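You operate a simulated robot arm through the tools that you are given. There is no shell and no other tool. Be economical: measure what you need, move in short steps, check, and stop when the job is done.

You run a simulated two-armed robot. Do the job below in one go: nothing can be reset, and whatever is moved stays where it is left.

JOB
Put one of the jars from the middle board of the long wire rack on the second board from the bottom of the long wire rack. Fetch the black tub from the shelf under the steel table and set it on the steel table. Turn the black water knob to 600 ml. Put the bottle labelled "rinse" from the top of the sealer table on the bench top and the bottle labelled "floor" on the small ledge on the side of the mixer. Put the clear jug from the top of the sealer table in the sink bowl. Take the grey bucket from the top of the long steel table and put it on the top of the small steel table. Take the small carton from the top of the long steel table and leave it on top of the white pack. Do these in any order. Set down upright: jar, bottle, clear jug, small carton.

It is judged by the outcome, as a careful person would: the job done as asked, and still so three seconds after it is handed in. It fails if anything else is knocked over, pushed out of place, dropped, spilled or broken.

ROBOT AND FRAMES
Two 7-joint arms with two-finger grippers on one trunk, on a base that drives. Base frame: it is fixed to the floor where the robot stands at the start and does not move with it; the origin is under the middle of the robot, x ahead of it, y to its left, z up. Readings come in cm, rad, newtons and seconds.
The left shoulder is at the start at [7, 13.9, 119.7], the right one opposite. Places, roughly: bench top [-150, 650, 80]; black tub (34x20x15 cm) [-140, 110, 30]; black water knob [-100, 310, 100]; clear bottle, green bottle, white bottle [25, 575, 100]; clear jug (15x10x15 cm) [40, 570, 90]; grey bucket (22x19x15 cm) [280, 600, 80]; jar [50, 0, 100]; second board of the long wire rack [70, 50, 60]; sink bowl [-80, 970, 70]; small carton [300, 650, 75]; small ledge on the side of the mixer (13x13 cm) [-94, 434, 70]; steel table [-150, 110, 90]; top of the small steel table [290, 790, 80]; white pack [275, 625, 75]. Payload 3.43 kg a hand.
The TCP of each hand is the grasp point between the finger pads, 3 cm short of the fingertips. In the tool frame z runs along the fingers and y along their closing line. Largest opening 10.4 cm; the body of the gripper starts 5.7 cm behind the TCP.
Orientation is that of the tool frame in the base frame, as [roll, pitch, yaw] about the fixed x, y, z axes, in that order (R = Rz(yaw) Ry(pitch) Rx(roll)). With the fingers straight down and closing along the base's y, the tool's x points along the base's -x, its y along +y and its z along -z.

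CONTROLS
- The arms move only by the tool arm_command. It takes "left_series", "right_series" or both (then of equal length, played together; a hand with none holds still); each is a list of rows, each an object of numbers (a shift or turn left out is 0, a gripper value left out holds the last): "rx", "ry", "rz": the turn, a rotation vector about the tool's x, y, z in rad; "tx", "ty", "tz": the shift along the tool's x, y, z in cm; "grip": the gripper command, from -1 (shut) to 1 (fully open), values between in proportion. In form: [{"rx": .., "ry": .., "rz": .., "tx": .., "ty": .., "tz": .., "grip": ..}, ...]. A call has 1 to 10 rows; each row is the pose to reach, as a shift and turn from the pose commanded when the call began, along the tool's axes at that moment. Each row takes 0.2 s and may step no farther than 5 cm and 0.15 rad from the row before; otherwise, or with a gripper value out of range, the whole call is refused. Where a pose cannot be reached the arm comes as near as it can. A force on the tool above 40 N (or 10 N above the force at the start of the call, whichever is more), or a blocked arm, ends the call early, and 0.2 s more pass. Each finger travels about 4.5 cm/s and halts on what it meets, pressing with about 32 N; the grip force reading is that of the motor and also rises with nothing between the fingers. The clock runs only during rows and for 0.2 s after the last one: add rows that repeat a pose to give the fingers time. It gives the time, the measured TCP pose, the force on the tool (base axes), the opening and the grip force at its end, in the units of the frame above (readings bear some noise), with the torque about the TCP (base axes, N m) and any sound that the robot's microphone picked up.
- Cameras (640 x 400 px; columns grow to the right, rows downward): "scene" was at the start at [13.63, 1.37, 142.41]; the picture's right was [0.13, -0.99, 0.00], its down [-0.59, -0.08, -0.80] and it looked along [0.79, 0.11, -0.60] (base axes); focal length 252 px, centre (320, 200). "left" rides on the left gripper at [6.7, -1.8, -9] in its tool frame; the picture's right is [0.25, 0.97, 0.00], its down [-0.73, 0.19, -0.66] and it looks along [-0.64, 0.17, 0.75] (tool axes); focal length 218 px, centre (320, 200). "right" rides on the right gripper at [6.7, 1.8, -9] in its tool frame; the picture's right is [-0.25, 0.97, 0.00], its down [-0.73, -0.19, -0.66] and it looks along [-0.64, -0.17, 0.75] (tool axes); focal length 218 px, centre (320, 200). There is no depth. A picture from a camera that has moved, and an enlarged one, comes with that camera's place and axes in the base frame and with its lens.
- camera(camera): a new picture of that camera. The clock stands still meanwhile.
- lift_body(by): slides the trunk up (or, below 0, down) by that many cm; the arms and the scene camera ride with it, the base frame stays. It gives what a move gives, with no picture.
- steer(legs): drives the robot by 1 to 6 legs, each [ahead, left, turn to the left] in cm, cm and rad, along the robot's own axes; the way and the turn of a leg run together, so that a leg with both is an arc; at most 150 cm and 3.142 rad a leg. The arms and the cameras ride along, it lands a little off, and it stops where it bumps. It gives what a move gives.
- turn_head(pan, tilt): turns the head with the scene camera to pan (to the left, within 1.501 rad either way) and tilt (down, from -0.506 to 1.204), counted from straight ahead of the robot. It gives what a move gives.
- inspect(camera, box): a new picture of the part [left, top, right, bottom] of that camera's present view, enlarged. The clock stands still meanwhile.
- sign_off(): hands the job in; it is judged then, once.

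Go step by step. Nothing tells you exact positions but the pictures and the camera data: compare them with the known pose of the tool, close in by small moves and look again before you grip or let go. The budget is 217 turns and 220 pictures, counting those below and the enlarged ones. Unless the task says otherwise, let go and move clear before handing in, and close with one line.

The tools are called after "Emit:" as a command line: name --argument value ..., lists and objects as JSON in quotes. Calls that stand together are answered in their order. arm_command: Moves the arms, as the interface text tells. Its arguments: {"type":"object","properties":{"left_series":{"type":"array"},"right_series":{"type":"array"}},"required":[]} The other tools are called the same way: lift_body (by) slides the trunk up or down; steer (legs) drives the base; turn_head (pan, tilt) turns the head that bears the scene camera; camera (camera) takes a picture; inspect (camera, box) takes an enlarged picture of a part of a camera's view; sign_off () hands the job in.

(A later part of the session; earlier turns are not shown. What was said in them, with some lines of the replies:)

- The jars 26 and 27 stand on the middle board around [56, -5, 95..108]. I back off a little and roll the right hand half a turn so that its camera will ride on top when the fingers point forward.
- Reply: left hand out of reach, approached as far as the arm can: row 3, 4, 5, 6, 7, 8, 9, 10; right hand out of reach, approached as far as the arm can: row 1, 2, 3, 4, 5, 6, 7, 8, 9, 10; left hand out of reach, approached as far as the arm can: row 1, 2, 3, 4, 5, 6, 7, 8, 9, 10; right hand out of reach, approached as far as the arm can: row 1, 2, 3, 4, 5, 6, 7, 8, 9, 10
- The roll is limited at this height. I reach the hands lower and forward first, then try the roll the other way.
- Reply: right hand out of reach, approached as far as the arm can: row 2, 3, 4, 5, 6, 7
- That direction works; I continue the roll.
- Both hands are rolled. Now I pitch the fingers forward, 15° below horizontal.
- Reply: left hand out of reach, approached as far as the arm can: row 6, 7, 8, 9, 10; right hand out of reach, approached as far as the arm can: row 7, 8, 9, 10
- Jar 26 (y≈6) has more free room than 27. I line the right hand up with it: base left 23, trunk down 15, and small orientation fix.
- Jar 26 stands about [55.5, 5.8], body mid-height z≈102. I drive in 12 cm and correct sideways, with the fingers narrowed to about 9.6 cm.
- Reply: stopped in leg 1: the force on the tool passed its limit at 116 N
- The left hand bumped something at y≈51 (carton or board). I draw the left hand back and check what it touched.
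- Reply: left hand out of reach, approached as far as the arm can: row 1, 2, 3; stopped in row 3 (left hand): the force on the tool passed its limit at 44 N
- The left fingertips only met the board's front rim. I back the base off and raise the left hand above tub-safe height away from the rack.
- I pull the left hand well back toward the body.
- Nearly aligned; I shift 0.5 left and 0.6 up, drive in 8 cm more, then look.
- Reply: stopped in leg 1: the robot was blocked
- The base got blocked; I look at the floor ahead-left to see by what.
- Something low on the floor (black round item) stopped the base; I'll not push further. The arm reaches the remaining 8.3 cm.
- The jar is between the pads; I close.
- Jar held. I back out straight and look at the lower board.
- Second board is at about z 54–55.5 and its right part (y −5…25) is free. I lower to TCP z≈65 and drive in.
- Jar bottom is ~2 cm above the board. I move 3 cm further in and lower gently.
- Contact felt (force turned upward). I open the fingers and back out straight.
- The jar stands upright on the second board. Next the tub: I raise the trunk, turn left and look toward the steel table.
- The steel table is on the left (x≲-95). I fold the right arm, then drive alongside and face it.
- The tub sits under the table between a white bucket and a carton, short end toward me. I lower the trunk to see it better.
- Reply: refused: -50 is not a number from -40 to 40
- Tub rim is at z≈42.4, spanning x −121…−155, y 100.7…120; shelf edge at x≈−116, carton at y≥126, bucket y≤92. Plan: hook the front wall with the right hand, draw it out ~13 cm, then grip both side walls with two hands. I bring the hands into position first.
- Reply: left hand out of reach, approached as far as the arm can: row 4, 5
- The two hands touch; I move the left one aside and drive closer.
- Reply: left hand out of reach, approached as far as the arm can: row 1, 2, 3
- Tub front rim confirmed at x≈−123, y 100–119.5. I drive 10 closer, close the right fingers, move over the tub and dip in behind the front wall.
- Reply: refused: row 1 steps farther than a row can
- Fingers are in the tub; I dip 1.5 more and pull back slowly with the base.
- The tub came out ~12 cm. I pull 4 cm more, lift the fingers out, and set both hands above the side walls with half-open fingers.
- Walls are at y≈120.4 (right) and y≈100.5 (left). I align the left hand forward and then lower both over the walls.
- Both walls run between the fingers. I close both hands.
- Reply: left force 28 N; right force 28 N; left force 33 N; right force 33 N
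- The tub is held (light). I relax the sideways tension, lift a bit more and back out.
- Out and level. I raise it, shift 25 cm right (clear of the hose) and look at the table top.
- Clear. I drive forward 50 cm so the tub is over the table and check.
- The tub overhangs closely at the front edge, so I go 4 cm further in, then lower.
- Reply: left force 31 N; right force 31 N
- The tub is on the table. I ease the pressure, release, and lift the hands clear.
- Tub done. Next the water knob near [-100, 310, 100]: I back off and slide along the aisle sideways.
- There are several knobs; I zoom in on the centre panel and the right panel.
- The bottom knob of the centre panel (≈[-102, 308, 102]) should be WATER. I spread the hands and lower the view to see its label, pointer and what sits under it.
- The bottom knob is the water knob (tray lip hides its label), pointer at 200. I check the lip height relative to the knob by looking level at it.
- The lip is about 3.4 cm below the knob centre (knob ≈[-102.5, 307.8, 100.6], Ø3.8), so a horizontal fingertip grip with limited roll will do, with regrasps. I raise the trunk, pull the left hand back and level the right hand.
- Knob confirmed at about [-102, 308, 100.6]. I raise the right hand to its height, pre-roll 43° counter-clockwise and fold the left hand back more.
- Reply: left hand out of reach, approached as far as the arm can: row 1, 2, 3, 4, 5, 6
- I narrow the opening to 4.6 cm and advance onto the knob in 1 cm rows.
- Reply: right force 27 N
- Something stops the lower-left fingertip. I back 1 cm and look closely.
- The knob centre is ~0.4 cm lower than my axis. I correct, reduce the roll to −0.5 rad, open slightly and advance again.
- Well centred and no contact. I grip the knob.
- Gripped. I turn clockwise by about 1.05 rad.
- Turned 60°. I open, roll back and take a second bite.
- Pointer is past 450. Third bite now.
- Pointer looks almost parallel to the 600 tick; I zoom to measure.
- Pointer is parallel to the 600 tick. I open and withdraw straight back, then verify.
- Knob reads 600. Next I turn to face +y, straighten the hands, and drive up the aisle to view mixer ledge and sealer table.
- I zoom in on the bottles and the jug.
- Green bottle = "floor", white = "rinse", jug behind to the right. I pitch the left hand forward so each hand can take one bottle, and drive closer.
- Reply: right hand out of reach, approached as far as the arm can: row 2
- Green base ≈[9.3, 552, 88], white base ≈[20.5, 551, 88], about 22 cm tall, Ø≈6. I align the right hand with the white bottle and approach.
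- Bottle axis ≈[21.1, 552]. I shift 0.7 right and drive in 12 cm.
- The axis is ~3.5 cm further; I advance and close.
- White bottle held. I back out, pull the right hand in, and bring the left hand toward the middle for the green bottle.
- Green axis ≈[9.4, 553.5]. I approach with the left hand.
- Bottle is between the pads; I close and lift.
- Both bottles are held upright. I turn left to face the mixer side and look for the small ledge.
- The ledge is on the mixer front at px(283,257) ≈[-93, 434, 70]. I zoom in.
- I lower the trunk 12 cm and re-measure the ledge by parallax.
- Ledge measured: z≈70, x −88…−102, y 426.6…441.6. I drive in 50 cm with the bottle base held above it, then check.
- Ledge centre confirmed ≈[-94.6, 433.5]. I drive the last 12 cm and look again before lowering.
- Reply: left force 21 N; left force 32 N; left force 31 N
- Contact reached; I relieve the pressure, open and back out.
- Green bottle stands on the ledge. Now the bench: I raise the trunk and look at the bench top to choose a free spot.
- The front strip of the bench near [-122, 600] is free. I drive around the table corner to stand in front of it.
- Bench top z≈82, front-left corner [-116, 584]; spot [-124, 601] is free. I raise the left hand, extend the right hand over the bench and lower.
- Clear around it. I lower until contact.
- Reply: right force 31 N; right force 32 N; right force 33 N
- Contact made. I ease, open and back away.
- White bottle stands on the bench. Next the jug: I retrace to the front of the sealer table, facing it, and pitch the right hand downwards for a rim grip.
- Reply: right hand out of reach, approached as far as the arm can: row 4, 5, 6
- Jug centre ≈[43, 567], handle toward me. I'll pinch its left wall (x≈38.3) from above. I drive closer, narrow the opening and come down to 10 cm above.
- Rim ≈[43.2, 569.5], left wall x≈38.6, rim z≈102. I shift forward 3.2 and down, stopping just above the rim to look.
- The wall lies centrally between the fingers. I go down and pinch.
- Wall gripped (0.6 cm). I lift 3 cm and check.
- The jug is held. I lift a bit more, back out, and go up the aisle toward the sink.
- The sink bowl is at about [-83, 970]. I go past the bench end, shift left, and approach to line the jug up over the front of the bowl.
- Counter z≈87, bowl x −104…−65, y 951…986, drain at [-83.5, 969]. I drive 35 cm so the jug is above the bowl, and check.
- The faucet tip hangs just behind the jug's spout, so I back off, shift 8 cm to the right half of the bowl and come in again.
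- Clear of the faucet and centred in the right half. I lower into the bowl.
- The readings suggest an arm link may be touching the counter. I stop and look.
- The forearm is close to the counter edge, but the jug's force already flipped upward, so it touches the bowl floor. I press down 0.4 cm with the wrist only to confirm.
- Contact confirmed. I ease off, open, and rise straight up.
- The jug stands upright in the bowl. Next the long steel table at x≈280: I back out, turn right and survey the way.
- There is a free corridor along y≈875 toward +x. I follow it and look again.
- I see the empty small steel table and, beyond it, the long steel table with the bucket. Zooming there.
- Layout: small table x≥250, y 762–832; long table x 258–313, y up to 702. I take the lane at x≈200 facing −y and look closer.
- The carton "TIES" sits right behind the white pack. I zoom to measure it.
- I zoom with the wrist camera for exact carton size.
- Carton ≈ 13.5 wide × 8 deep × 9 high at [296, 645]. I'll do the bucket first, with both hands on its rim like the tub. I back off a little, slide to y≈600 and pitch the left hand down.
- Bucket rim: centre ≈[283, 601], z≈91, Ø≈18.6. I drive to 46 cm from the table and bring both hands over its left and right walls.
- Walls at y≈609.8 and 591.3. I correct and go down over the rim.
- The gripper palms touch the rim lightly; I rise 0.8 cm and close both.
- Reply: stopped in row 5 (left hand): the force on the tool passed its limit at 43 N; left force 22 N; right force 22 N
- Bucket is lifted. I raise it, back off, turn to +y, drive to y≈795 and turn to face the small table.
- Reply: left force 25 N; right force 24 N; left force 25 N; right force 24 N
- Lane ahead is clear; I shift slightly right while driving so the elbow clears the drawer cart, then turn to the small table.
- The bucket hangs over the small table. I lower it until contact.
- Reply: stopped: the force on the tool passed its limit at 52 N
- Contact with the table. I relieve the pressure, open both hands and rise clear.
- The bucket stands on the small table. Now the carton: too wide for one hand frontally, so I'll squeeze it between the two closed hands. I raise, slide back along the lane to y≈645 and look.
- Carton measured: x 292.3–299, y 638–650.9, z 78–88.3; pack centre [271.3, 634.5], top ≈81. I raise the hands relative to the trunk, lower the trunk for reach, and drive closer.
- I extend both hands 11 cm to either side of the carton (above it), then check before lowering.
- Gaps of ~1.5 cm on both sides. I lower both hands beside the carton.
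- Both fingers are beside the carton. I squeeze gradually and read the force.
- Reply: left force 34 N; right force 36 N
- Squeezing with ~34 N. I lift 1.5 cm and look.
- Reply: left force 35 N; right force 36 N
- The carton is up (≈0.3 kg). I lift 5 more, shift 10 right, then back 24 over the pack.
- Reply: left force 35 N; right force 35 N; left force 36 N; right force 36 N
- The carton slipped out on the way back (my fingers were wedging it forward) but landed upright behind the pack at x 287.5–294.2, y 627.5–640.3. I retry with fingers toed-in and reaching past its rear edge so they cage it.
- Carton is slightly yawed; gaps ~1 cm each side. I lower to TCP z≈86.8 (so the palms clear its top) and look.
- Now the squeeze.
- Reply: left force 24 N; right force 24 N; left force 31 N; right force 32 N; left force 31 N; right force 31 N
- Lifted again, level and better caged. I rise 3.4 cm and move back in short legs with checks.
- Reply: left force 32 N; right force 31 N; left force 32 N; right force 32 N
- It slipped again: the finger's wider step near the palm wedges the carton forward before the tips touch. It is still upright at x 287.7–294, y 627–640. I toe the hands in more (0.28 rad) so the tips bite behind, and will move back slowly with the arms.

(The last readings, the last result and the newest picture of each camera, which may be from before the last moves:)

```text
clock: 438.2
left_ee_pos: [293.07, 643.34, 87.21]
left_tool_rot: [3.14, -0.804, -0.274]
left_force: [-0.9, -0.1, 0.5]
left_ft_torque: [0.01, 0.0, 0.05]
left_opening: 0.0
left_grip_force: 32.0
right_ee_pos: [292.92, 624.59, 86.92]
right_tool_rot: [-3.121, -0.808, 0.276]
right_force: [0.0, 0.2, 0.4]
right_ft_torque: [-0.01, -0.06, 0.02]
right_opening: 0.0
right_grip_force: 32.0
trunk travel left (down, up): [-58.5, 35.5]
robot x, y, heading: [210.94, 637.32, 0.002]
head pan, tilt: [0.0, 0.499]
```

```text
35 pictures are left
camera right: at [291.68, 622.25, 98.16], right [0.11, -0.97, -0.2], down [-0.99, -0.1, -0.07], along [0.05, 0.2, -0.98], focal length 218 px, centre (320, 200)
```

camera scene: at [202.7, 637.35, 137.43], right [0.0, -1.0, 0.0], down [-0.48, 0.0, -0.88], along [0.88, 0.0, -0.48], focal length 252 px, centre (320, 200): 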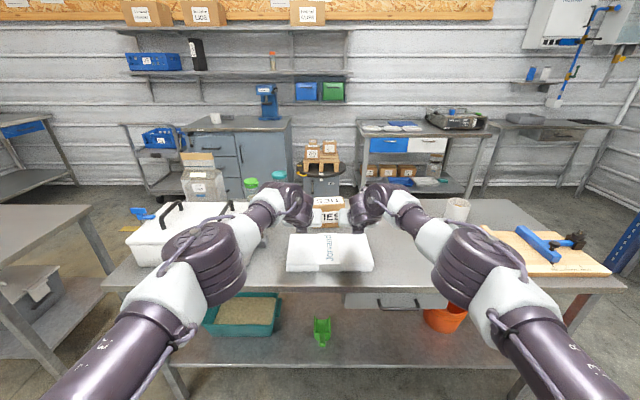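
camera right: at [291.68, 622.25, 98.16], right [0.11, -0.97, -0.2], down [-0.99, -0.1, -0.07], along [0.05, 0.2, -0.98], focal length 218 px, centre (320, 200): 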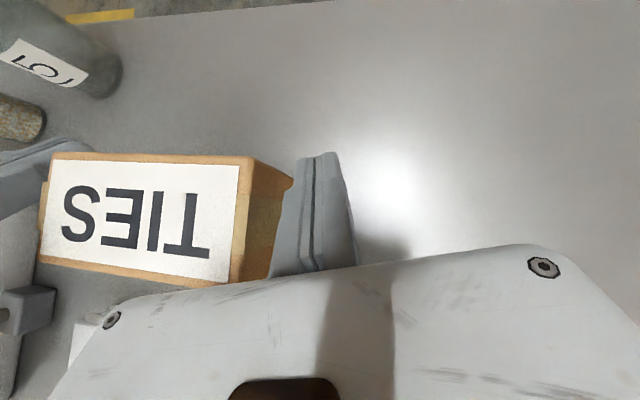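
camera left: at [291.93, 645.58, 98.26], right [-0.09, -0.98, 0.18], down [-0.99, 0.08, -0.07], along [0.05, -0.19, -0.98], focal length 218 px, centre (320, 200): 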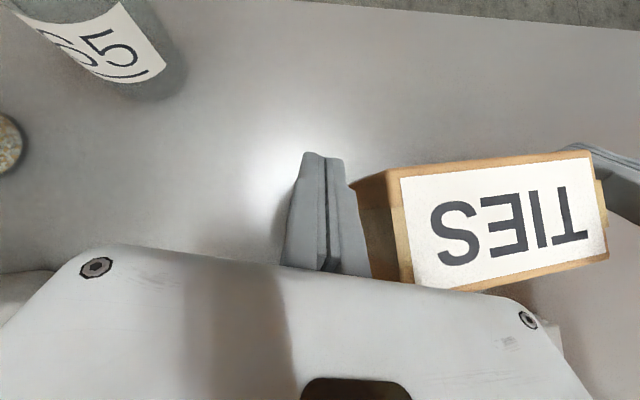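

Emit:
arm_command --left_series '[{"ty": 0.5, "tx": 0.1, "tz": 0.1}, {"ty": 0.9, "tx": 0.18, "tz": 0.18}, {"ty": 1.2, "tx": 0.24, "tz": 0.24}, {"ty": 1.4, "tx": 0.28, "tz": 0.28}]' --right_series '[{"ty": -0.5, "tx": 0.1, "tz": 0.1}, {"ty": -0.9, "tx": 0.18, "tz": 0.18}, {"ty": -1.2, "tx": 0.24, "tz": 0.24}, {"ty": -1.4, "tx": 0.28, "tz": 0.28}]'

Emit:
arm_command --left_series '[{"ty": 0.15, "tx": 0.03, "tz": 0.03}, {"ty": 0.25, "tx": 0.05, "tz": 0.05}]' --right_series '[{"ty": -0.15, "tx": 0.03, "tz": 0.03}, {"ty": -0.25, "tx": 0.05, "tz": 0.05}]'

```text
clock: 439.2
left_ee_pos: [293.04, 641.81, 87.29]
left_tool_rot: [3.139, -0.803, -0.274]
left_force: [0.3, -0.3, 0.0]
left_ft_torque: [-0.01, -0.01, 0.0]
left_opening: 0.01
left_grip_force: 32.4
right_ee_pos: [292.9, 626.19, 87.22]
right_tool_rot: [-3.124, -0.808, 0.276]
right_force: [-0.3, 0.0, -0.8]
right_ft_torque: [-0.04, 0.0, -0.02]
right_opening: 0.0
right_grip_force: 32.1
trunk travel left (down, up): [-58.5, 35.5]
robot x, y, heading: [210.86, 637.08, 0.005]
head pan, tilt: [0.0, 0.499]
```

```text
clock: 439.8
left_ee_pos: [293.1, 641.83, 87.28]
left_tool_rot: [-3.14, -0.802, -0.273]
left_force: [-0.1, 9.5, -0.2]
left_ft_torque: [-0.11, -0.03, -0.05]
left_opening: 0.0
left_grip_force: 32.0
right_ee_pos: [293.03, 626.18, 87.17]
right_tool_rot: [-3.124, -0.81, 0.273]
right_force: [0.3, -9.2, -0.3]
right_ft_torque: [-0.14, -0.01, -0.08]
right_opening: 0.0
right_grip_force: 32.3
trunk travel left (down, up): [-58.5, 35.5]
robot x, y, heading: [210.86, 637.32, 0.002]
head pan, tilt: [0.0, 0.499]
```

Emit:
arm_command --left_series '[{"ty": 0.15, "tx": 0.03, "tz": 0.03}, {"ty": 0.3, "tx": 0.06, "tz": 0.06}, {"ty": 0.34, "tx": 0.06, "tz": 0.06}]' --right_series '[{"ty": -0.15, "tx": 0.03, "tz": 0.03}, {"ty": -0.3, "tx": 0.06, "tz": 0.06}, {"ty": -0.34, "tx": 0.06, "tz": 0.06}]'

Emit:
camera --camera "left"

```text
clock: 440.6
left_ee_pos: [293.18, 641.68, 87.37]
left_tool_rot: [-3.138, -0.803, -0.271]
left_force: [-2.1, 28.6, 3.5]
left_ft_torque: [-0.28, -0.07, -0.08]
left_opening: 0.02
left_grip_force: 31.7
right_ee_pos: [292.98, 626.21, 87.17]
right_tool_rot: [-3.127, -0.809, 0.271]
right_force: [2.6, -29.4, -1.5]
right_ft_torque: [-0.43, -0.01, -0.36]
right_opening: 0.01
right_grip_force: 31.6
trunk travel left (down, up): [-58.5, 35.5]
robot x, y, heading: [210.95, 636.95, -0.0]
head pan, tilt: [0.0, 0.499]
```

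```text
34 pictures are left
camera left: at [291.97, 643.93, 98.31], right [-0.09, -0.98, 0.18], down [-0.99, 0.08, -0.07], along [0.05, -0.18, -0.98], focal length 218 px, centre (320, 200)
```

left: 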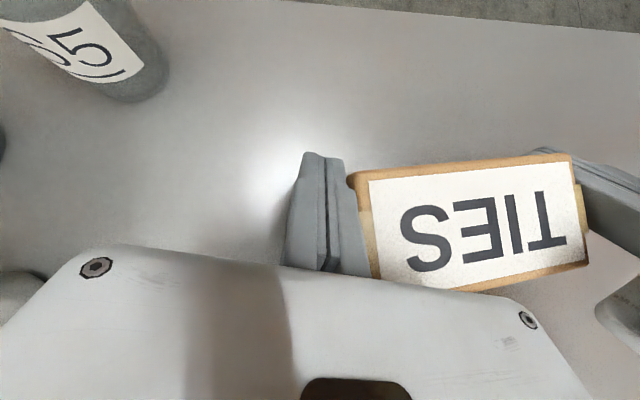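

Right contact is at the tip but the left one is still at the wider part (carton yawed a bit). I toe the left hand in further and re-squeeze.

Emit:
arm_command --left_series '[{"ty": -1}, {"ty": -1, "rx": -0.05, "rz": 0.049}, {"ty": -1, "rx": -0.1, "rz": 0.098}, {"ty": -0.6, "rx": -0.1, "rz": 0.098}, {"ty": -0.3, "rx": -0.1, "rz": 0.098}]' --right_series '[{"ty": 0.3}, {"ty": 0.3}, {"ty": 0.3}, {"ty": 0.2}, {"ty": 0.1}]'

Emit:
arm_command --left_series '[{"ty": 0.12, "tx": 0.03, "tz": 0.03}, {"ty": 0.22, "tx": 0.05, "tz": 0.05}]' --right_series '[{"ty": -0.1}, {"ty": -0.12}]'

```text
clock: 441.8
left_ee_pos: [293.19, 641.92, 87.15]
left_tool_rot: [-3.137, -0.802, -0.414]
left_force: [-0.3, 24.5, 2.9]
left_ft_torque: [-0.21, -0.03, 0.06]
left_opening: 0.0
left_grip_force: 31.8
right_ee_pos: [292.97, 626.39, 87.18]
right_tool_rot: [-3.124, -0.808, 0.272]
right_force: [0.7, -23.2, -0.5]
right_ft_torque: [-0.28, -0.03, -0.29]
right_opening: 0.0
right_grip_force: 31.8
trunk travel left (down, up): [-58.5, 35.5]
robot x, y, heading: [211.11, 636.46, 0.007]
head pan, tilt: [0.0, 0.499]
```

```text
clock: 442.4
left_ee_pos: [293.15, 641.8, 87.06]
left_tool_rot: [-3.139, -0.804, -0.41]
left_force: [-1.4, 28.4, 3.2]
left_ft_torque: [-0.29, -0.03, 0.01]
left_opening: 0.0
left_grip_force: 31.7
right_ee_pos: [293.04, 626.23, 87.18]
right_tool_rot: [-3.126, -0.809, 0.271]
right_force: [1.7, -27.3, -1.2]
right_ft_torque: [-0.28, -0.06, -0.3]
right_opening: 0.0
right_grip_force: 31.7
trunk travel left (down, up): [-58.5, 35.5]
robot x, y, heading: [210.75, 637.25, 0.004]
head pan, tilt: [0.0, 0.499]
```

Good enough contact; I lift 2.5 cm and try a very slow backward arm move.

Emit:
arm_command --left_series '[{"ty": 0.08}, {"ty": 0.1}]' --right_series '[{"ty": -0.08}, {"ty": -0.1}]'

Emit:
lift_body --by 4.6

Emit:
camera --camera "left"

```text
clock: 443.0
left_ee_pos: [293.2, 641.81, 87.14]
left_tool_rot: [-3.138, -0.803, -0.409]
left_force: [-1.2, 29.4, 0.7]
left_ft_torque: [0.2, -0.11, -0.05]
left_opening: 0.0
left_grip_force: 32.1
right_ee_pos: [292.99, 626.27, 87.11]
right_tool_rot: [-3.127, -0.808, 0.27]
right_force: [2.0, -28.5, 0.3]
right_ft_torque: [-0.22, -0.02, -0.23]
right_opening: 0.0
right_grip_force: 32.0
trunk travel left (down, up): [-58.5, 35.5]
robot x, y, heading: [211.19, 637.13, 0.004]
head pan, tilt: [0.0, 0.499]
```

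```text
clock: 443.9
left_ee_pos: [293.35, 641.66, 91.75]
left_tool_rot: [-3.14, -0.801, -0.41]
left_force: [-1.0, 31.3, 0.0]
left_ft_torque: [-0.39, -0.03, -0.09]
left_opening: 0.0
left_grip_force: 32.1
right_ee_pos: [292.98, 626.3, 91.59]
right_tool_rot: [-3.125, -0.806, 0.268]
right_force: [0.8, -30.8, -3.7]
right_ft_torque: [0.19, -0.06, -0.14]
right_opening: 0.0
right_grip_force: 31.8
trunk travel left (down, up): [-63.1, 30.9]
robot x, y, heading: [210.34, 636.85, 0.005]
head pan, tilt: [0.0, 0.499]
```

```text
33 pictures are left
camera left: at [292.43, 644.04, 102.76], right [-0.22, -0.96, 0.18], down [-0.97, 0.21, -0.07], along [0.03, -0.19, -0.98], focal length 218 px, centre (320, 200)
```

left: 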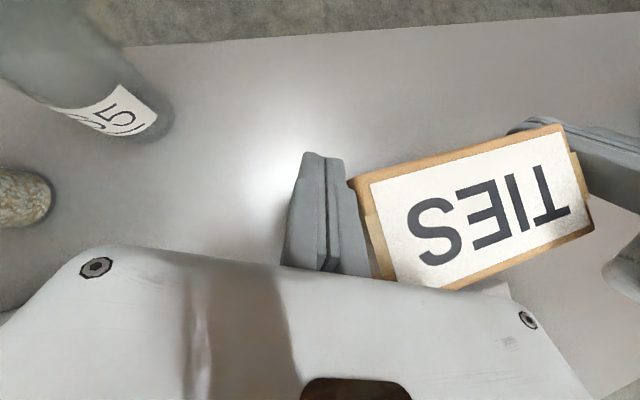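

Held. I retreat 2 cm by slow arm rows and check.

Emit:
arm_command --left_series '[{"tx": -0.128, "tz": -0.132, "ty": 0.08}, {"tx": -0.319, "tz": -0.329, "ty": 0.2}, {"tx": -0.574, "tz": -0.592, "ty": 0.359}, {"tx": -0.829, "tz": -0.855, "ty": 0.519}, {"tx": -1.085, "tz": -1.119, "ty": 0.678}, {"tx": -1.276, "tz": -1.316, "ty": 0.798}]' --right_series '[{"tx": -0.133, "tz": -0.139, "ty": -0.053}, {"tx": -0.334, "tz": -0.348, "ty": -0.134}, {"tx": -0.6, "tz": -0.626, "ty": -0.24}, {"tx": -0.867, "tz": -0.904, "ty": -0.347}, {"tx": -1.134, "tz": -1.182, "ty": -0.454}, {"tx": -1.334, "tz": -1.39, "ty": -0.534}]'

Emit:
camera --camera "left"

```text
clock: 445.2
left_ee_pos: [291.16, 641.68, 91.73]
left_tool_rot: [-3.14, -0.803, -0.412]
left_force: [-1.3, 30.2, 1.4]
left_ft_torque: [-0.49, -0.02, -0.11]
left_opening: 0.0
left_grip_force: 32.0
right_ee_pos: [291.06, 626.24, 91.65]
right_tool_rot: [-3.125, -0.808, 0.271]
right_force: [1.1, -30.8, -4.2]
right_ft_torque: [0.04, -0.03, -0.06]
right_opening: 0.01
right_grip_force: 32.0
trunk travel left (down, up): [-63.1, 30.9]
robot x, y, heading: [210.93, 637.15, 0.003]
head pan, tilt: [0.0, 0.499]
```

```text
32 pictures are left
camera left: at [290.37, 644.05, 102.84], right [-0.22, -0.96, 0.18], down [-0.97, 0.21, -0.07], along [0.03, -0.19, -0.98], focal length 218 px, centre (320, 200)
```

left: 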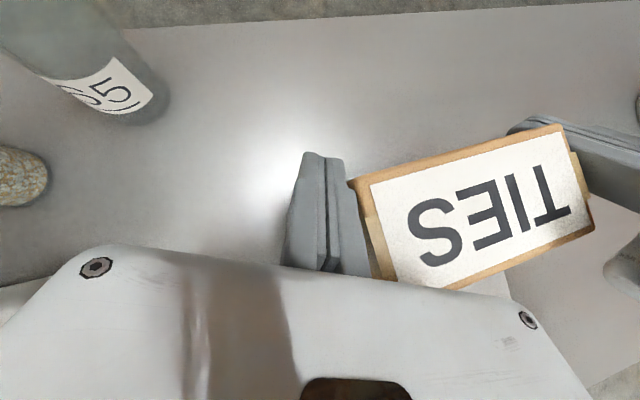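

It follows. I continue back 7 cm in a smooth profile.

Emit:
arm_command --left_series '[{"tx": -0.191, "tz": -0.197, "ty": 0.12}, {"tx": -0.51, "tz": -0.526, "ty": 0.32}, {"tx": -0.957, "tz": -0.987, "ty": 0.6}, {"tx": -1.467, "tz": -1.513, "ty": 0.92}, {"tx": -2.042, "tz": -2.106, "ty": 1.28}, {"tx": -2.616, "tz": -2.698, "ty": 1.64}, {"tx": -3.19, "tz": -3.29, "ty": 2.0}, {"tx": -3.764, "tz": -3.882, "ty": 2.36}, {"tx": -4.211, "tz": -4.343, "ty": 2.64}, {"tx": -4.466, "tz": -4.606, "ty": 2.8}]' --right_series '[{"tx": -0.2, "tz": -0.208, "ty": -0.08}, {"tx": -0.534, "tz": -0.556, "ty": -0.214}, {"tx": -1.0, "tz": -1.042, "ty": -0.402}, {"tx": -1.534, "tz": -1.598, "ty": -0.616}, {"tx": -2.134, "tz": -2.224, "ty": -0.858}, {"tx": -2.735, "tz": -2.85, "ty": -1.099}, {"tx": -3.335, "tz": -3.475, "ty": -1.34}, {"tx": -3.935, "tz": -4.1, "ty": -1.581}, {"tx": -4.402, "tz": -4.587, "ty": -1.769}, {"tx": -4.669, "tz": -4.865, "ty": -1.876}]'

Emit:
camera --camera "left"

```text
clock: 447.4
left_ee_pos: [284.19, 641.7, 91.72]
left_tool_rot: [-3.139, -0.803, -0.41]
left_force: [-1.0, 31.8, 1.4]
left_ft_torque: [-0.53, -0.04, -0.12]
left_opening: 0.0
left_grip_force: 32.3
right_ee_pos: [284.04, 626.26, 91.75]
right_tool_rot: [-3.123, -0.809, 0.27]
right_force: [0.9, -32.2, -4.3]
right_ft_torque: [0.07, -0.01, -0.07]
right_opening: 0.0
right_grip_force: 32.1
trunk travel left (down, up): [-63.1, 30.9]
robot x, y, heading: [210.69, 637.28, 0.005]
head pan, tilt: [0.0, 0.499]
```

```text
31 pictures are left
camera left: at [283.37, 644.02, 102.78], right [-0.22, -0.96, 0.18], down [-0.97, 0.21, -0.07], along [0.03, -0.19, -0.98], focal length 218 px, centre (320, 200)
```

left: 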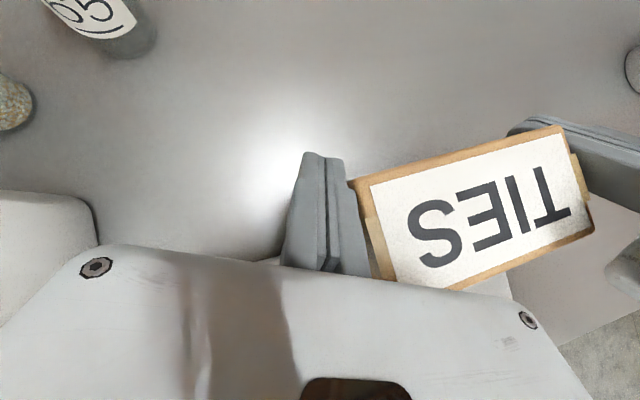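

Emit:
lift_body --by 1.5

Emit:
arm_command --left_series '[{"tx": -0.191, "tz": -0.197, "ty": 0.12}, {"tx": -0.51, "tz": -0.526, "ty": 0.32}, {"tx": -0.957, "tz": -0.987, "ty": 0.6}, {"tx": -1.467, "tz": -1.513, "ty": 0.92}, {"tx": -2.042, "tz": -2.106, "ty": 1.28}, {"tx": -2.616, "tz": -2.698, "ty": 1.64}, {"tx": -3.19, "tz": -3.29, "ty": 2.0}, {"tx": -3.764, "tz": -3.882, "ty": 2.36}, {"tx": -4.211, "tz": -4.343, "ty": 2.64}, {"tx": -4.466, "tz": -4.606, "ty": 2.8}]' --right_series '[{"tx": -0.2, "tz": -0.208, "ty": -0.08}, {"tx": -0.534, "tz": -0.556, "ty": -0.214}, {"tx": -1.0, "tz": -1.042, "ty": -0.402}, {"tx": -1.534, "tz": -1.598, "ty": -0.616}, {"tx": -2.134, "tz": -2.224, "ty": -0.858}, {"tx": -2.735, "tz": -2.85, "ty": -1.099}, {"tx": -3.335, "tz": -3.475, "ty": -1.34}, {"tx": -3.935, "tz": -4.1, "ty": -1.581}, {"tx": -4.402, "tz": -4.587, "ty": -1.769}, {"tx": -4.669, "tz": -4.865, "ty": -1.876}]'

Emit:
camera --camera "left"

Emit:
camera --camera "scene"

```text
clock: 448.1
left_ee_pos: [284.25, 641.64, 93.18]
left_tool_rot: [-3.14, -0.803, -0.41]
left_force: [-1.3, 31.5, 1.7]
left_ft_torque: [-0.52, 0.01, -0.15]
left_opening: 0.0
left_grip_force: 32.1
right_ee_pos: [284.05, 626.14, 93.27]
right_tool_rot: [-3.124, -0.807, 0.27]
right_force: [0.9, -31.6, -3.7]
right_ft_torque: [0.08, -0.01, -0.03]
right_opening: 0.0
right_grip_force: 31.6
trunk travel left (down, up): [-64.6, 29.4]
robot x, y, heading: [210.81, 636.83, -0.002]
head pan, tilt: [0.0, 0.499]
```

```text
clock: 450.3
left_ee_pos: [277.13, 641.56, 93.08]
left_tool_rot: [-3.138, -0.802, -0.413]
left_force: [-0.4, 33.5, -2.2]
left_ft_torque: [-0.38, -0.08, -0.17]
left_opening: 0.0
left_grip_force: 32.1
right_ee_pos: [276.96, 626.14, 93.2]
right_tool_rot: [-3.125, -0.808, 0.274]
right_force: [-0.3, -34.9, 0.0]
right_ft_torque: [0.43, 0.0, 0.05]
right_opening: 0.0
right_grip_force: 31.9
trunk travel left (down, up): [-64.6, 29.4]
robot x, y, heading: [211.08, 637.22, 0.001]
head pan, tilt: [0.0, 0.499]
```

```text
30 pictures are left
camera left: at [276.28, 643.93, 104.24], right [-0.23, -0.96, 0.18], down [-0.97, 0.22, -0.07], along [0.02, -0.19, -0.98], focal length 218 px, centre (320, 200)
```

left: 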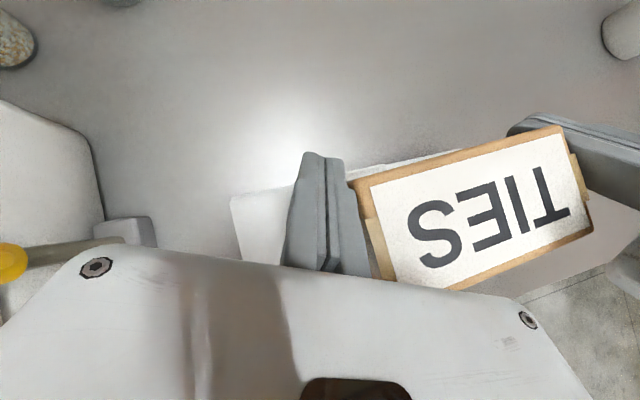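

```text
29 pictures are left
camera scene: at [225.05, 637.44, 139.04], right [0.0, -1.0, 0.0], down [-0.48, 0.0, -0.88], along [0.88, 0.0, -0.48], focal length 252 px, centre (320, 200)
```

scene: 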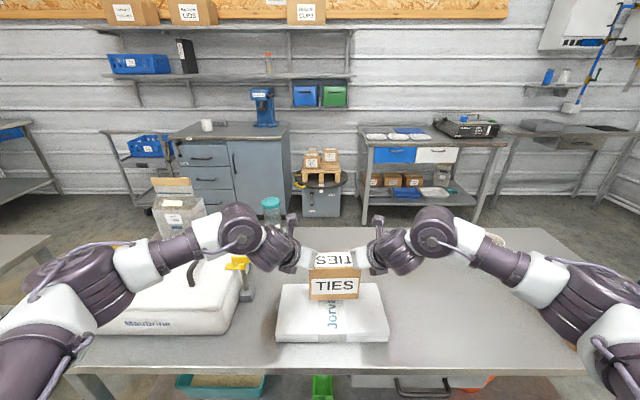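

3.5 cm more, then lower.

Emit:
arm_command --left_series '[{"tx": -0.191, "tz": -0.197, "ty": 0.12}, {"tx": -0.51, "tz": -0.526, "ty": 0.32}, {"tx": -0.957, "tz": -0.987, "ty": 0.6}, {"tx": -1.467, "tz": -1.513, "ty": 0.92}, {"tx": -1.914, "tz": -1.974, "ty": 1.2}, {"tx": -2.169, "tz": -2.237, "ty": 1.36}, {"tx": -2.297, "tz": -2.369, "ty": 1.44}]' --right_series '[{"tx": -0.2, "tz": -0.208, "ty": -0.08}, {"tx": -0.534, "tz": -0.556, "ty": -0.214}, {"tx": -1.0, "tz": -1.042, "ty": -0.402}, {"tx": -1.534, "tz": -1.598, "ty": -0.616}, {"tx": -2.0, "tz": -2.085, "ty": -0.804}, {"tx": -2.268, "tz": -2.363, "ty": -0.911}, {"tx": -2.401, "tz": -2.502, "ty": -0.965}]'

Emit:
lift_body --by -1.5

Emit:
lift_body --by -0.6

Emit:
inspect --camera "scene" --box '[250, 200, 430, 350]'

```text
clock: 451.9
left_ee_pos: [273.54, 641.56, 93.08]
left_tool_rot: [-3.139, -0.803, -0.417]
left_force: [-0.9, 32.6, -1.4]
left_ft_torque: [-0.34, -0.07, -0.17]
left_opening: 0.0
left_grip_force: 32.1
right_ee_pos: [273.32, 626.12, 93.29]
right_tool_rot: [-3.123, -0.807, 0.276]
right_force: [0.9, -33.5, -1.4]
right_ft_torque: [0.29, -0.01, -0.03]
right_opening: 0.0
right_grip_force: 32.0
trunk travel left (down, up): [-64.6, 29.4]
robot x, y, heading: [211.1, 637.19, 0.006]
head pan, tilt: [0.0, 0.499]
```

```text
clock: 452.5
left_ee_pos: [273.55, 641.65, 91.69]
left_tool_rot: [-3.139, -0.801, -0.415]
left_force: [-1.2, 31.9, -0.9]
left_ft_torque: [-0.38, -0.06, -0.17]
left_opening: 0.0
left_grip_force: 31.8
right_ee_pos: [273.26, 626.24, 91.69]
right_tool_rot: [-3.125, -0.806, 0.276]
right_force: [1.0, -31.6, -1.3]
right_ft_torque: [0.31, 0.0, -0.03]
right_opening: 0.0
right_grip_force: 31.6
trunk travel left (down, up): [-63.1, 30.9]
robot x, y, heading: [211.23, 637.4, 0.003]
head pan, tilt: [0.0, 0.499]
```

```text
clock: 453.1
left_ee_pos: [273.52, 641.63, 90.97]
left_tool_rot: [-3.138, -0.8, -0.414]
left_force: [-0.4, 32.6, -1.3]
left_ft_torque: [-0.36, -0.13, -0.15]
left_opening: 0.0
left_grip_force: 32.3
right_ee_pos: [273.36, 626.24, 91.2]
right_tool_rot: [-3.125, -0.805, 0.275]
right_force: [1.4, -30.9, -0.7]
right_ft_torque: [0.33, 0.0, -0.03]
right_opening: 0.0
right_grip_force: 31.8
trunk travel left (down, up): [-62.5, 31.5]
robot x, y, heading: [211.09, 636.93, 0.001]
head pan, tilt: [0.0, 0.499]
```

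```text
2.67 times, centred on (340, 275) of scene
camera zoom: at [225.03, 637.44, 136.94], right [0.0, -1.0, 0.0], down [-0.48, 0.0, -0.88], along [0.88, 0.0, -0.48], focal length 672 px, centre (267, 0)
```

zoom: 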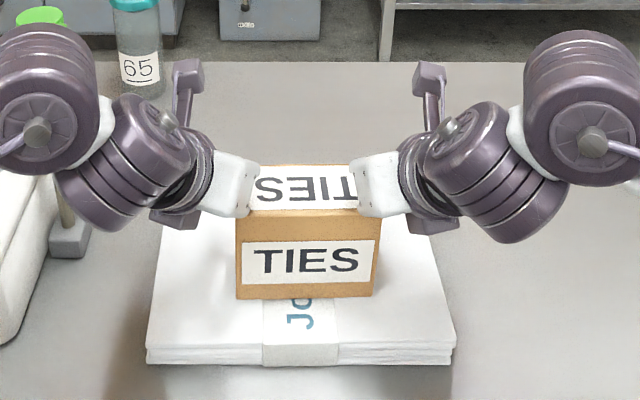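

Emit:
lift_body --by -0.5

Emit:
lift_body --by -0.4

Emit:
lift_body --by -0.4

```text
clock: 453.6
left_ee_pos: [273.45, 641.72, 90.69]
left_tool_rot: [-3.139, -0.805, -0.412]
left_force: [-1.7, 34.9, 4.3]
left_ft_torque: [-0.54, 0.0, -0.19]
left_opening: 0.0
left_grip_force: 31.6
right_ee_pos: [273.2, 626.27, 90.97]
right_tool_rot: [-3.125, -0.816, 0.273]
right_force: [2.6, -33.1, 11.8]
right_ft_torque: [0.07, -0.13, -0.08]
right_opening: 0.02
right_grip_force: 32.2
trunk travel left (down, up): [-62.0, 32.0]
robot x, y, heading: [210.93, 637.36, 0.002]
head pan, tilt: [0.0, 0.499]
```

```text
clock: 454.1
left_ee_pos: [273.37, 641.69, 90.7]
left_tool_rot: [-3.138, -0.811, -0.411]
left_force: [-0.1, 35.2, 17.3]
left_ft_torque: [-0.82, 0.06, -0.21]
left_opening: 0.03
left_grip_force: 32.0
right_ee_pos: [273.2, 626.28, 90.98]
right_tool_rot: [-3.125, -0.82, 0.273]
right_force: [10.9, -32.1, 22.0]
right_ft_torque: [0.3, -0.02, -0.22]
right_opening: 0.0
right_grip_force: 32.0
trunk travel left (down, up): [-61.6, 32.4]
robot x, y, heading: [210.97, 637.03, 0.005]
head pan, tilt: [0.0, 0.499]
```

```text
clock: 454.7
left_ee_pos: [273.3, 641.79, 90.06]
left_tool_rot: [-3.137, -0.809, -0.412]
left_force: [2.3, 35.1, 19.9]
left_ft_torque: [-0.81, 0.13, -0.15]
left_opening: 0.0
left_grip_force: 32.3
right_ee_pos: [273.04, 626.15, 90.19]
right_tool_rot: [-3.129, -0.814, 0.277]
right_force: [6.5, -31.8, 17.1]
right_ft_torque: [0.14, -0.13, -0.21]
right_opening: 0.0
right_grip_force: 32.6
trunk travel left (down, up): [-61.2, 32.8]
robot x, y, heading: [210.68, 636.84, 0.005]
head pan, tilt: [0.0, 0.499]
```

It rests on the pack. I relieve the pressure and part the hands straight sideways.

Emit:
lift_body --by 0.5

Emit:
arm_command --left_series '[{"tx": -0.083, "tz": -0.086, "ty": -0.275}, {"tx": -0.167, "tz": -0.172, "ty": -0.55}, {"tx": -0.334, "tz": -0.343, "ty": -1.1}, {"tx": -0.556, "tz": -0.572, "ty": -1.834}, {"tx": -0.834, "tz": -0.858, "ty": -2.75}]' --right_series '[{"tx": -0.056, "tz": -0.058, "ty": 0.289}, {"tx": -0.111, "tz": -0.116, "ty": 0.578}, {"tx": -0.222, "tz": -0.232, "ty": 1.157}, {"tx": -0.37, "tz": -0.386, "ty": 1.928}, {"tx": -0.555, "tz": -0.579, "ty": 2.892}]'

Emit:
camera --camera "scene"

Emit:
camera --camera "left"

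```text
clock: 455.2
left_ee_pos: [273.36, 641.75, 90.11]
left_tool_rot: [-3.135, -0.798, -0.416]
left_force: [-1.0, 33.1, 4.6]
left_ft_torque: [-0.61, 0.03, -0.18]
left_opening: 0.0
left_grip_force: 31.6
right_ee_pos: [273.08, 626.28, 90.23]
right_tool_rot: [-3.129, -0.803, 0.28]
right_force: [1.0, -32.1, -1.5]
right_ft_torque: [-0.13, -0.01, -0.14]
right_opening: 0.0
right_grip_force: 32.2
trunk travel left (down, up): [-61.7, 32.3]
robot x, y, heading: [210.96, 637.5, 0.005]
head pan, tilt: [0.0, 0.499]
```

```text
clock: 456.4
left_ee_pos: [273.42, 644.29, 90.39]
left_tool_rot: [-3.14, -0.803, -0.416]
left_force: [0.4, 0.9, -0.3]
left_ft_torque: [0.02, 0.0, 0.0]
left_opening: 0.0
left_grip_force: 31.8
right_ee_pos: [273.14, 623.51, 90.48]
right_tool_rot: [-3.118, -0.811, 0.277]
right_force: [0.0, 0.3, 0.1]
right_ft_torque: [-0.01, 0.01, -0.01]
right_opening: 0.0
right_grip_force: 31.9
trunk travel left (down, up): [-61.7, 32.3]
robot x, y, heading: [210.74, 636.78, 0.002]
head pan, tilt: [0.0, 0.499]
```

```text
27 pictures are left
camera scene: at [224.99, 637.44, 136.15], right [0.0, -1.0, 0.0], down [-0.48, 0.0, -0.88], along [0.88, 0.0, -0.48], focal length 252 px, centre (320, 200)
```

scene: 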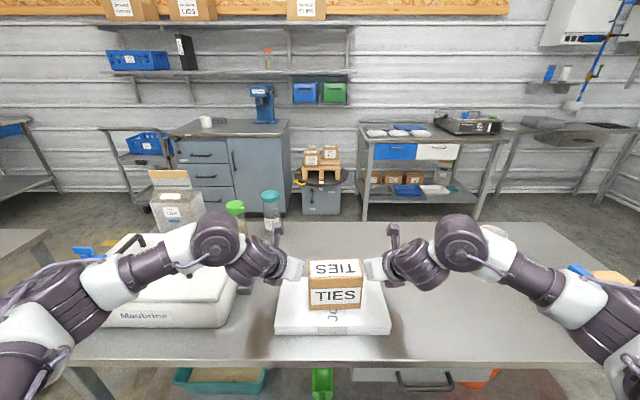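

```text
26 pictures are left
camera left: at [272.62, 646.67, 101.44], right [-0.23, -0.96, 0.18], down [-0.97, 0.22, -0.07], along [0.02, -0.19, -0.98], focal length 218 px, centre (320, 200)
```

left: 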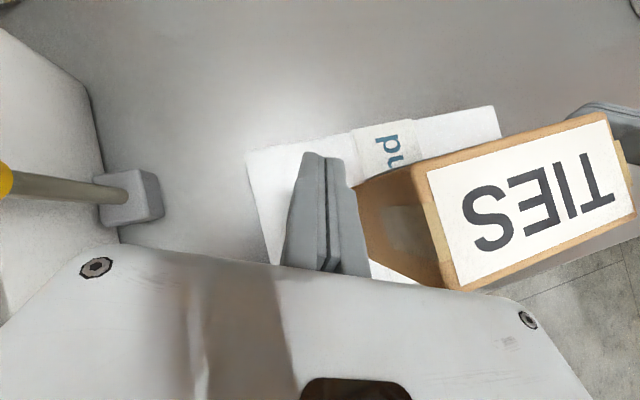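

The carton stands upright on the pack. I rise straight up and back away, then take a final look.

Emit:
lift_body --by 18

Emit:
steer --legs '[[-22, 0, 0]]'

Emit:
camera --camera "scene"

Emit:
turn_head --pan 0.95 --tilt 0.45

Emit:
camera --camera "scene"

```text
clock: 458.4
left_ee_pos: [273.53, 644.4, 108.28]
left_tool_rot: [3.141, -0.803, -0.417]
left_force: [0.0, 0.1, 0.2]
left_ft_torque: [-0.01, -0.01, 0.0]
left_opening: 0.0
left_grip_force: 32.3
right_ee_pos: [273.22, 623.46, 108.38]
right_tool_rot: [-3.12, -0.808, 0.276]
right_force: [0.0, -0.5, 0.3]
right_ft_torque: [0.04, -0.01, 0.0]
right_opening: 0.0
right_grip_force: 32.0
trunk travel left (down, up): [-79.7, 14.3]
robot x, y, heading: [210.65, 636.99, 0.006]
head pan, tilt: [0.0, 0.499]
```

```text
clock: 460.1
left_ee_pos: [251.57, 644.36, 108.25]
left_tool_rot: [3.139, -0.802, -0.415]
left_force: [-0.5, 0.3, -0.2]
left_ft_torque: [-0.01, 0.01, -0.02]
left_opening: 0.0
left_grip_force: 32.1
right_ee_pos: [251.41, 623.47, 108.27]
right_tool_rot: [-3.122, -0.807, 0.277]
right_force: [-0.1, 0.4, -0.2]
right_ft_torque: [0.03, 0.01, 0.0]
right_opening: 0.0
right_grip_force: 32.8
trunk travel left (down, up): [-79.7, 14.3]
robot x, y, heading: [188.91, 637.03, 0.008]
head pan, tilt: [0.0, 0.499]
```

```text
25 pictures are left
camera scene: at [203.26, 637.36, 154.12], right [0.01, -1.0, 0.0], down [-0.48, 0.0, -0.88], along [0.88, 0.0, -0.48], focal length 252 px, centre (320, 200)
```

scene: 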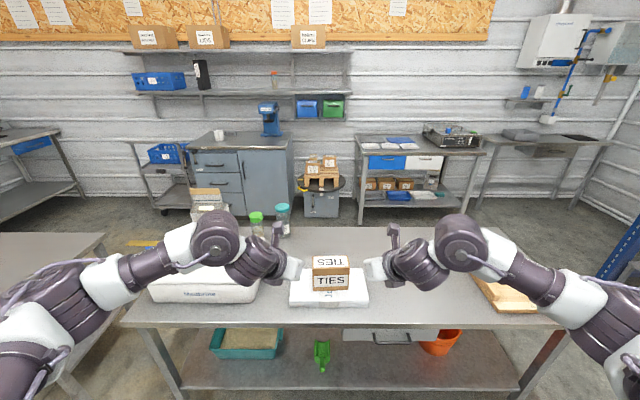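

```text
clock: 461.3
left_ee_pos: [251.53, 644.3, 108.39]
left_tool_rot: [-3.141, -0.804, -0.415]
left_force: [1.0, 0.0, 0.1]
left_ft_torque: [-0.01, -0.01, -0.01]
left_opening: 0.0
left_grip_force: 32.6
right_ee_pos: [251.35, 623.49, 108.33]
right_tool_rot: [-3.12, -0.807, 0.278]
right_force: [-0.6, -0.1, -0.1]
right_ft_torque: [-0.05, -0.01, 0.01]
right_opening: 0.0
right_grip_force: 32.2
trunk travel left (down, up): [-79.7, 14.3]
robot x, y, heading: [188.81, 636.81, 0.004]
head pan, tilt: [0.949, 0.45]
```

```text
24 pictures are left
camera scene: at [199.25, 644.81, 154.59], right [0.82, -0.58, 0.0], down [-0.25, -0.36, -0.9], along [0.52, 0.73, -0.44], focal length 252 px, centre (320, 200)
```

scene: 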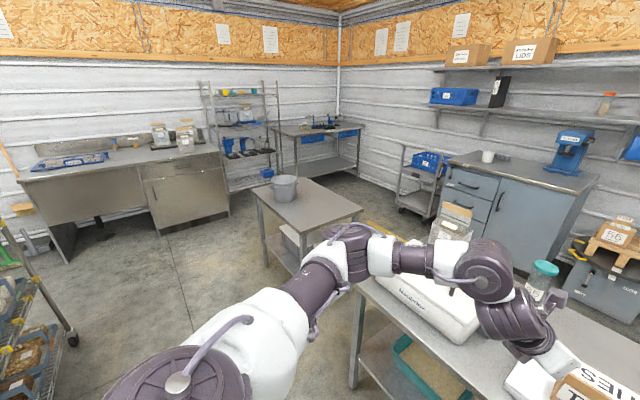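

Carton on the pack and bucket on the small table both stand steady, and the hands are clear. All eight parts are done, so I hand in.

Emit:
sign_off

```text
The job is handed in.
```

All eight parts were done and the job is handed in; the carton slipped from my grip twice, dropping about 5 cm onto the table and landing upright each time, before I set it on the white pack.
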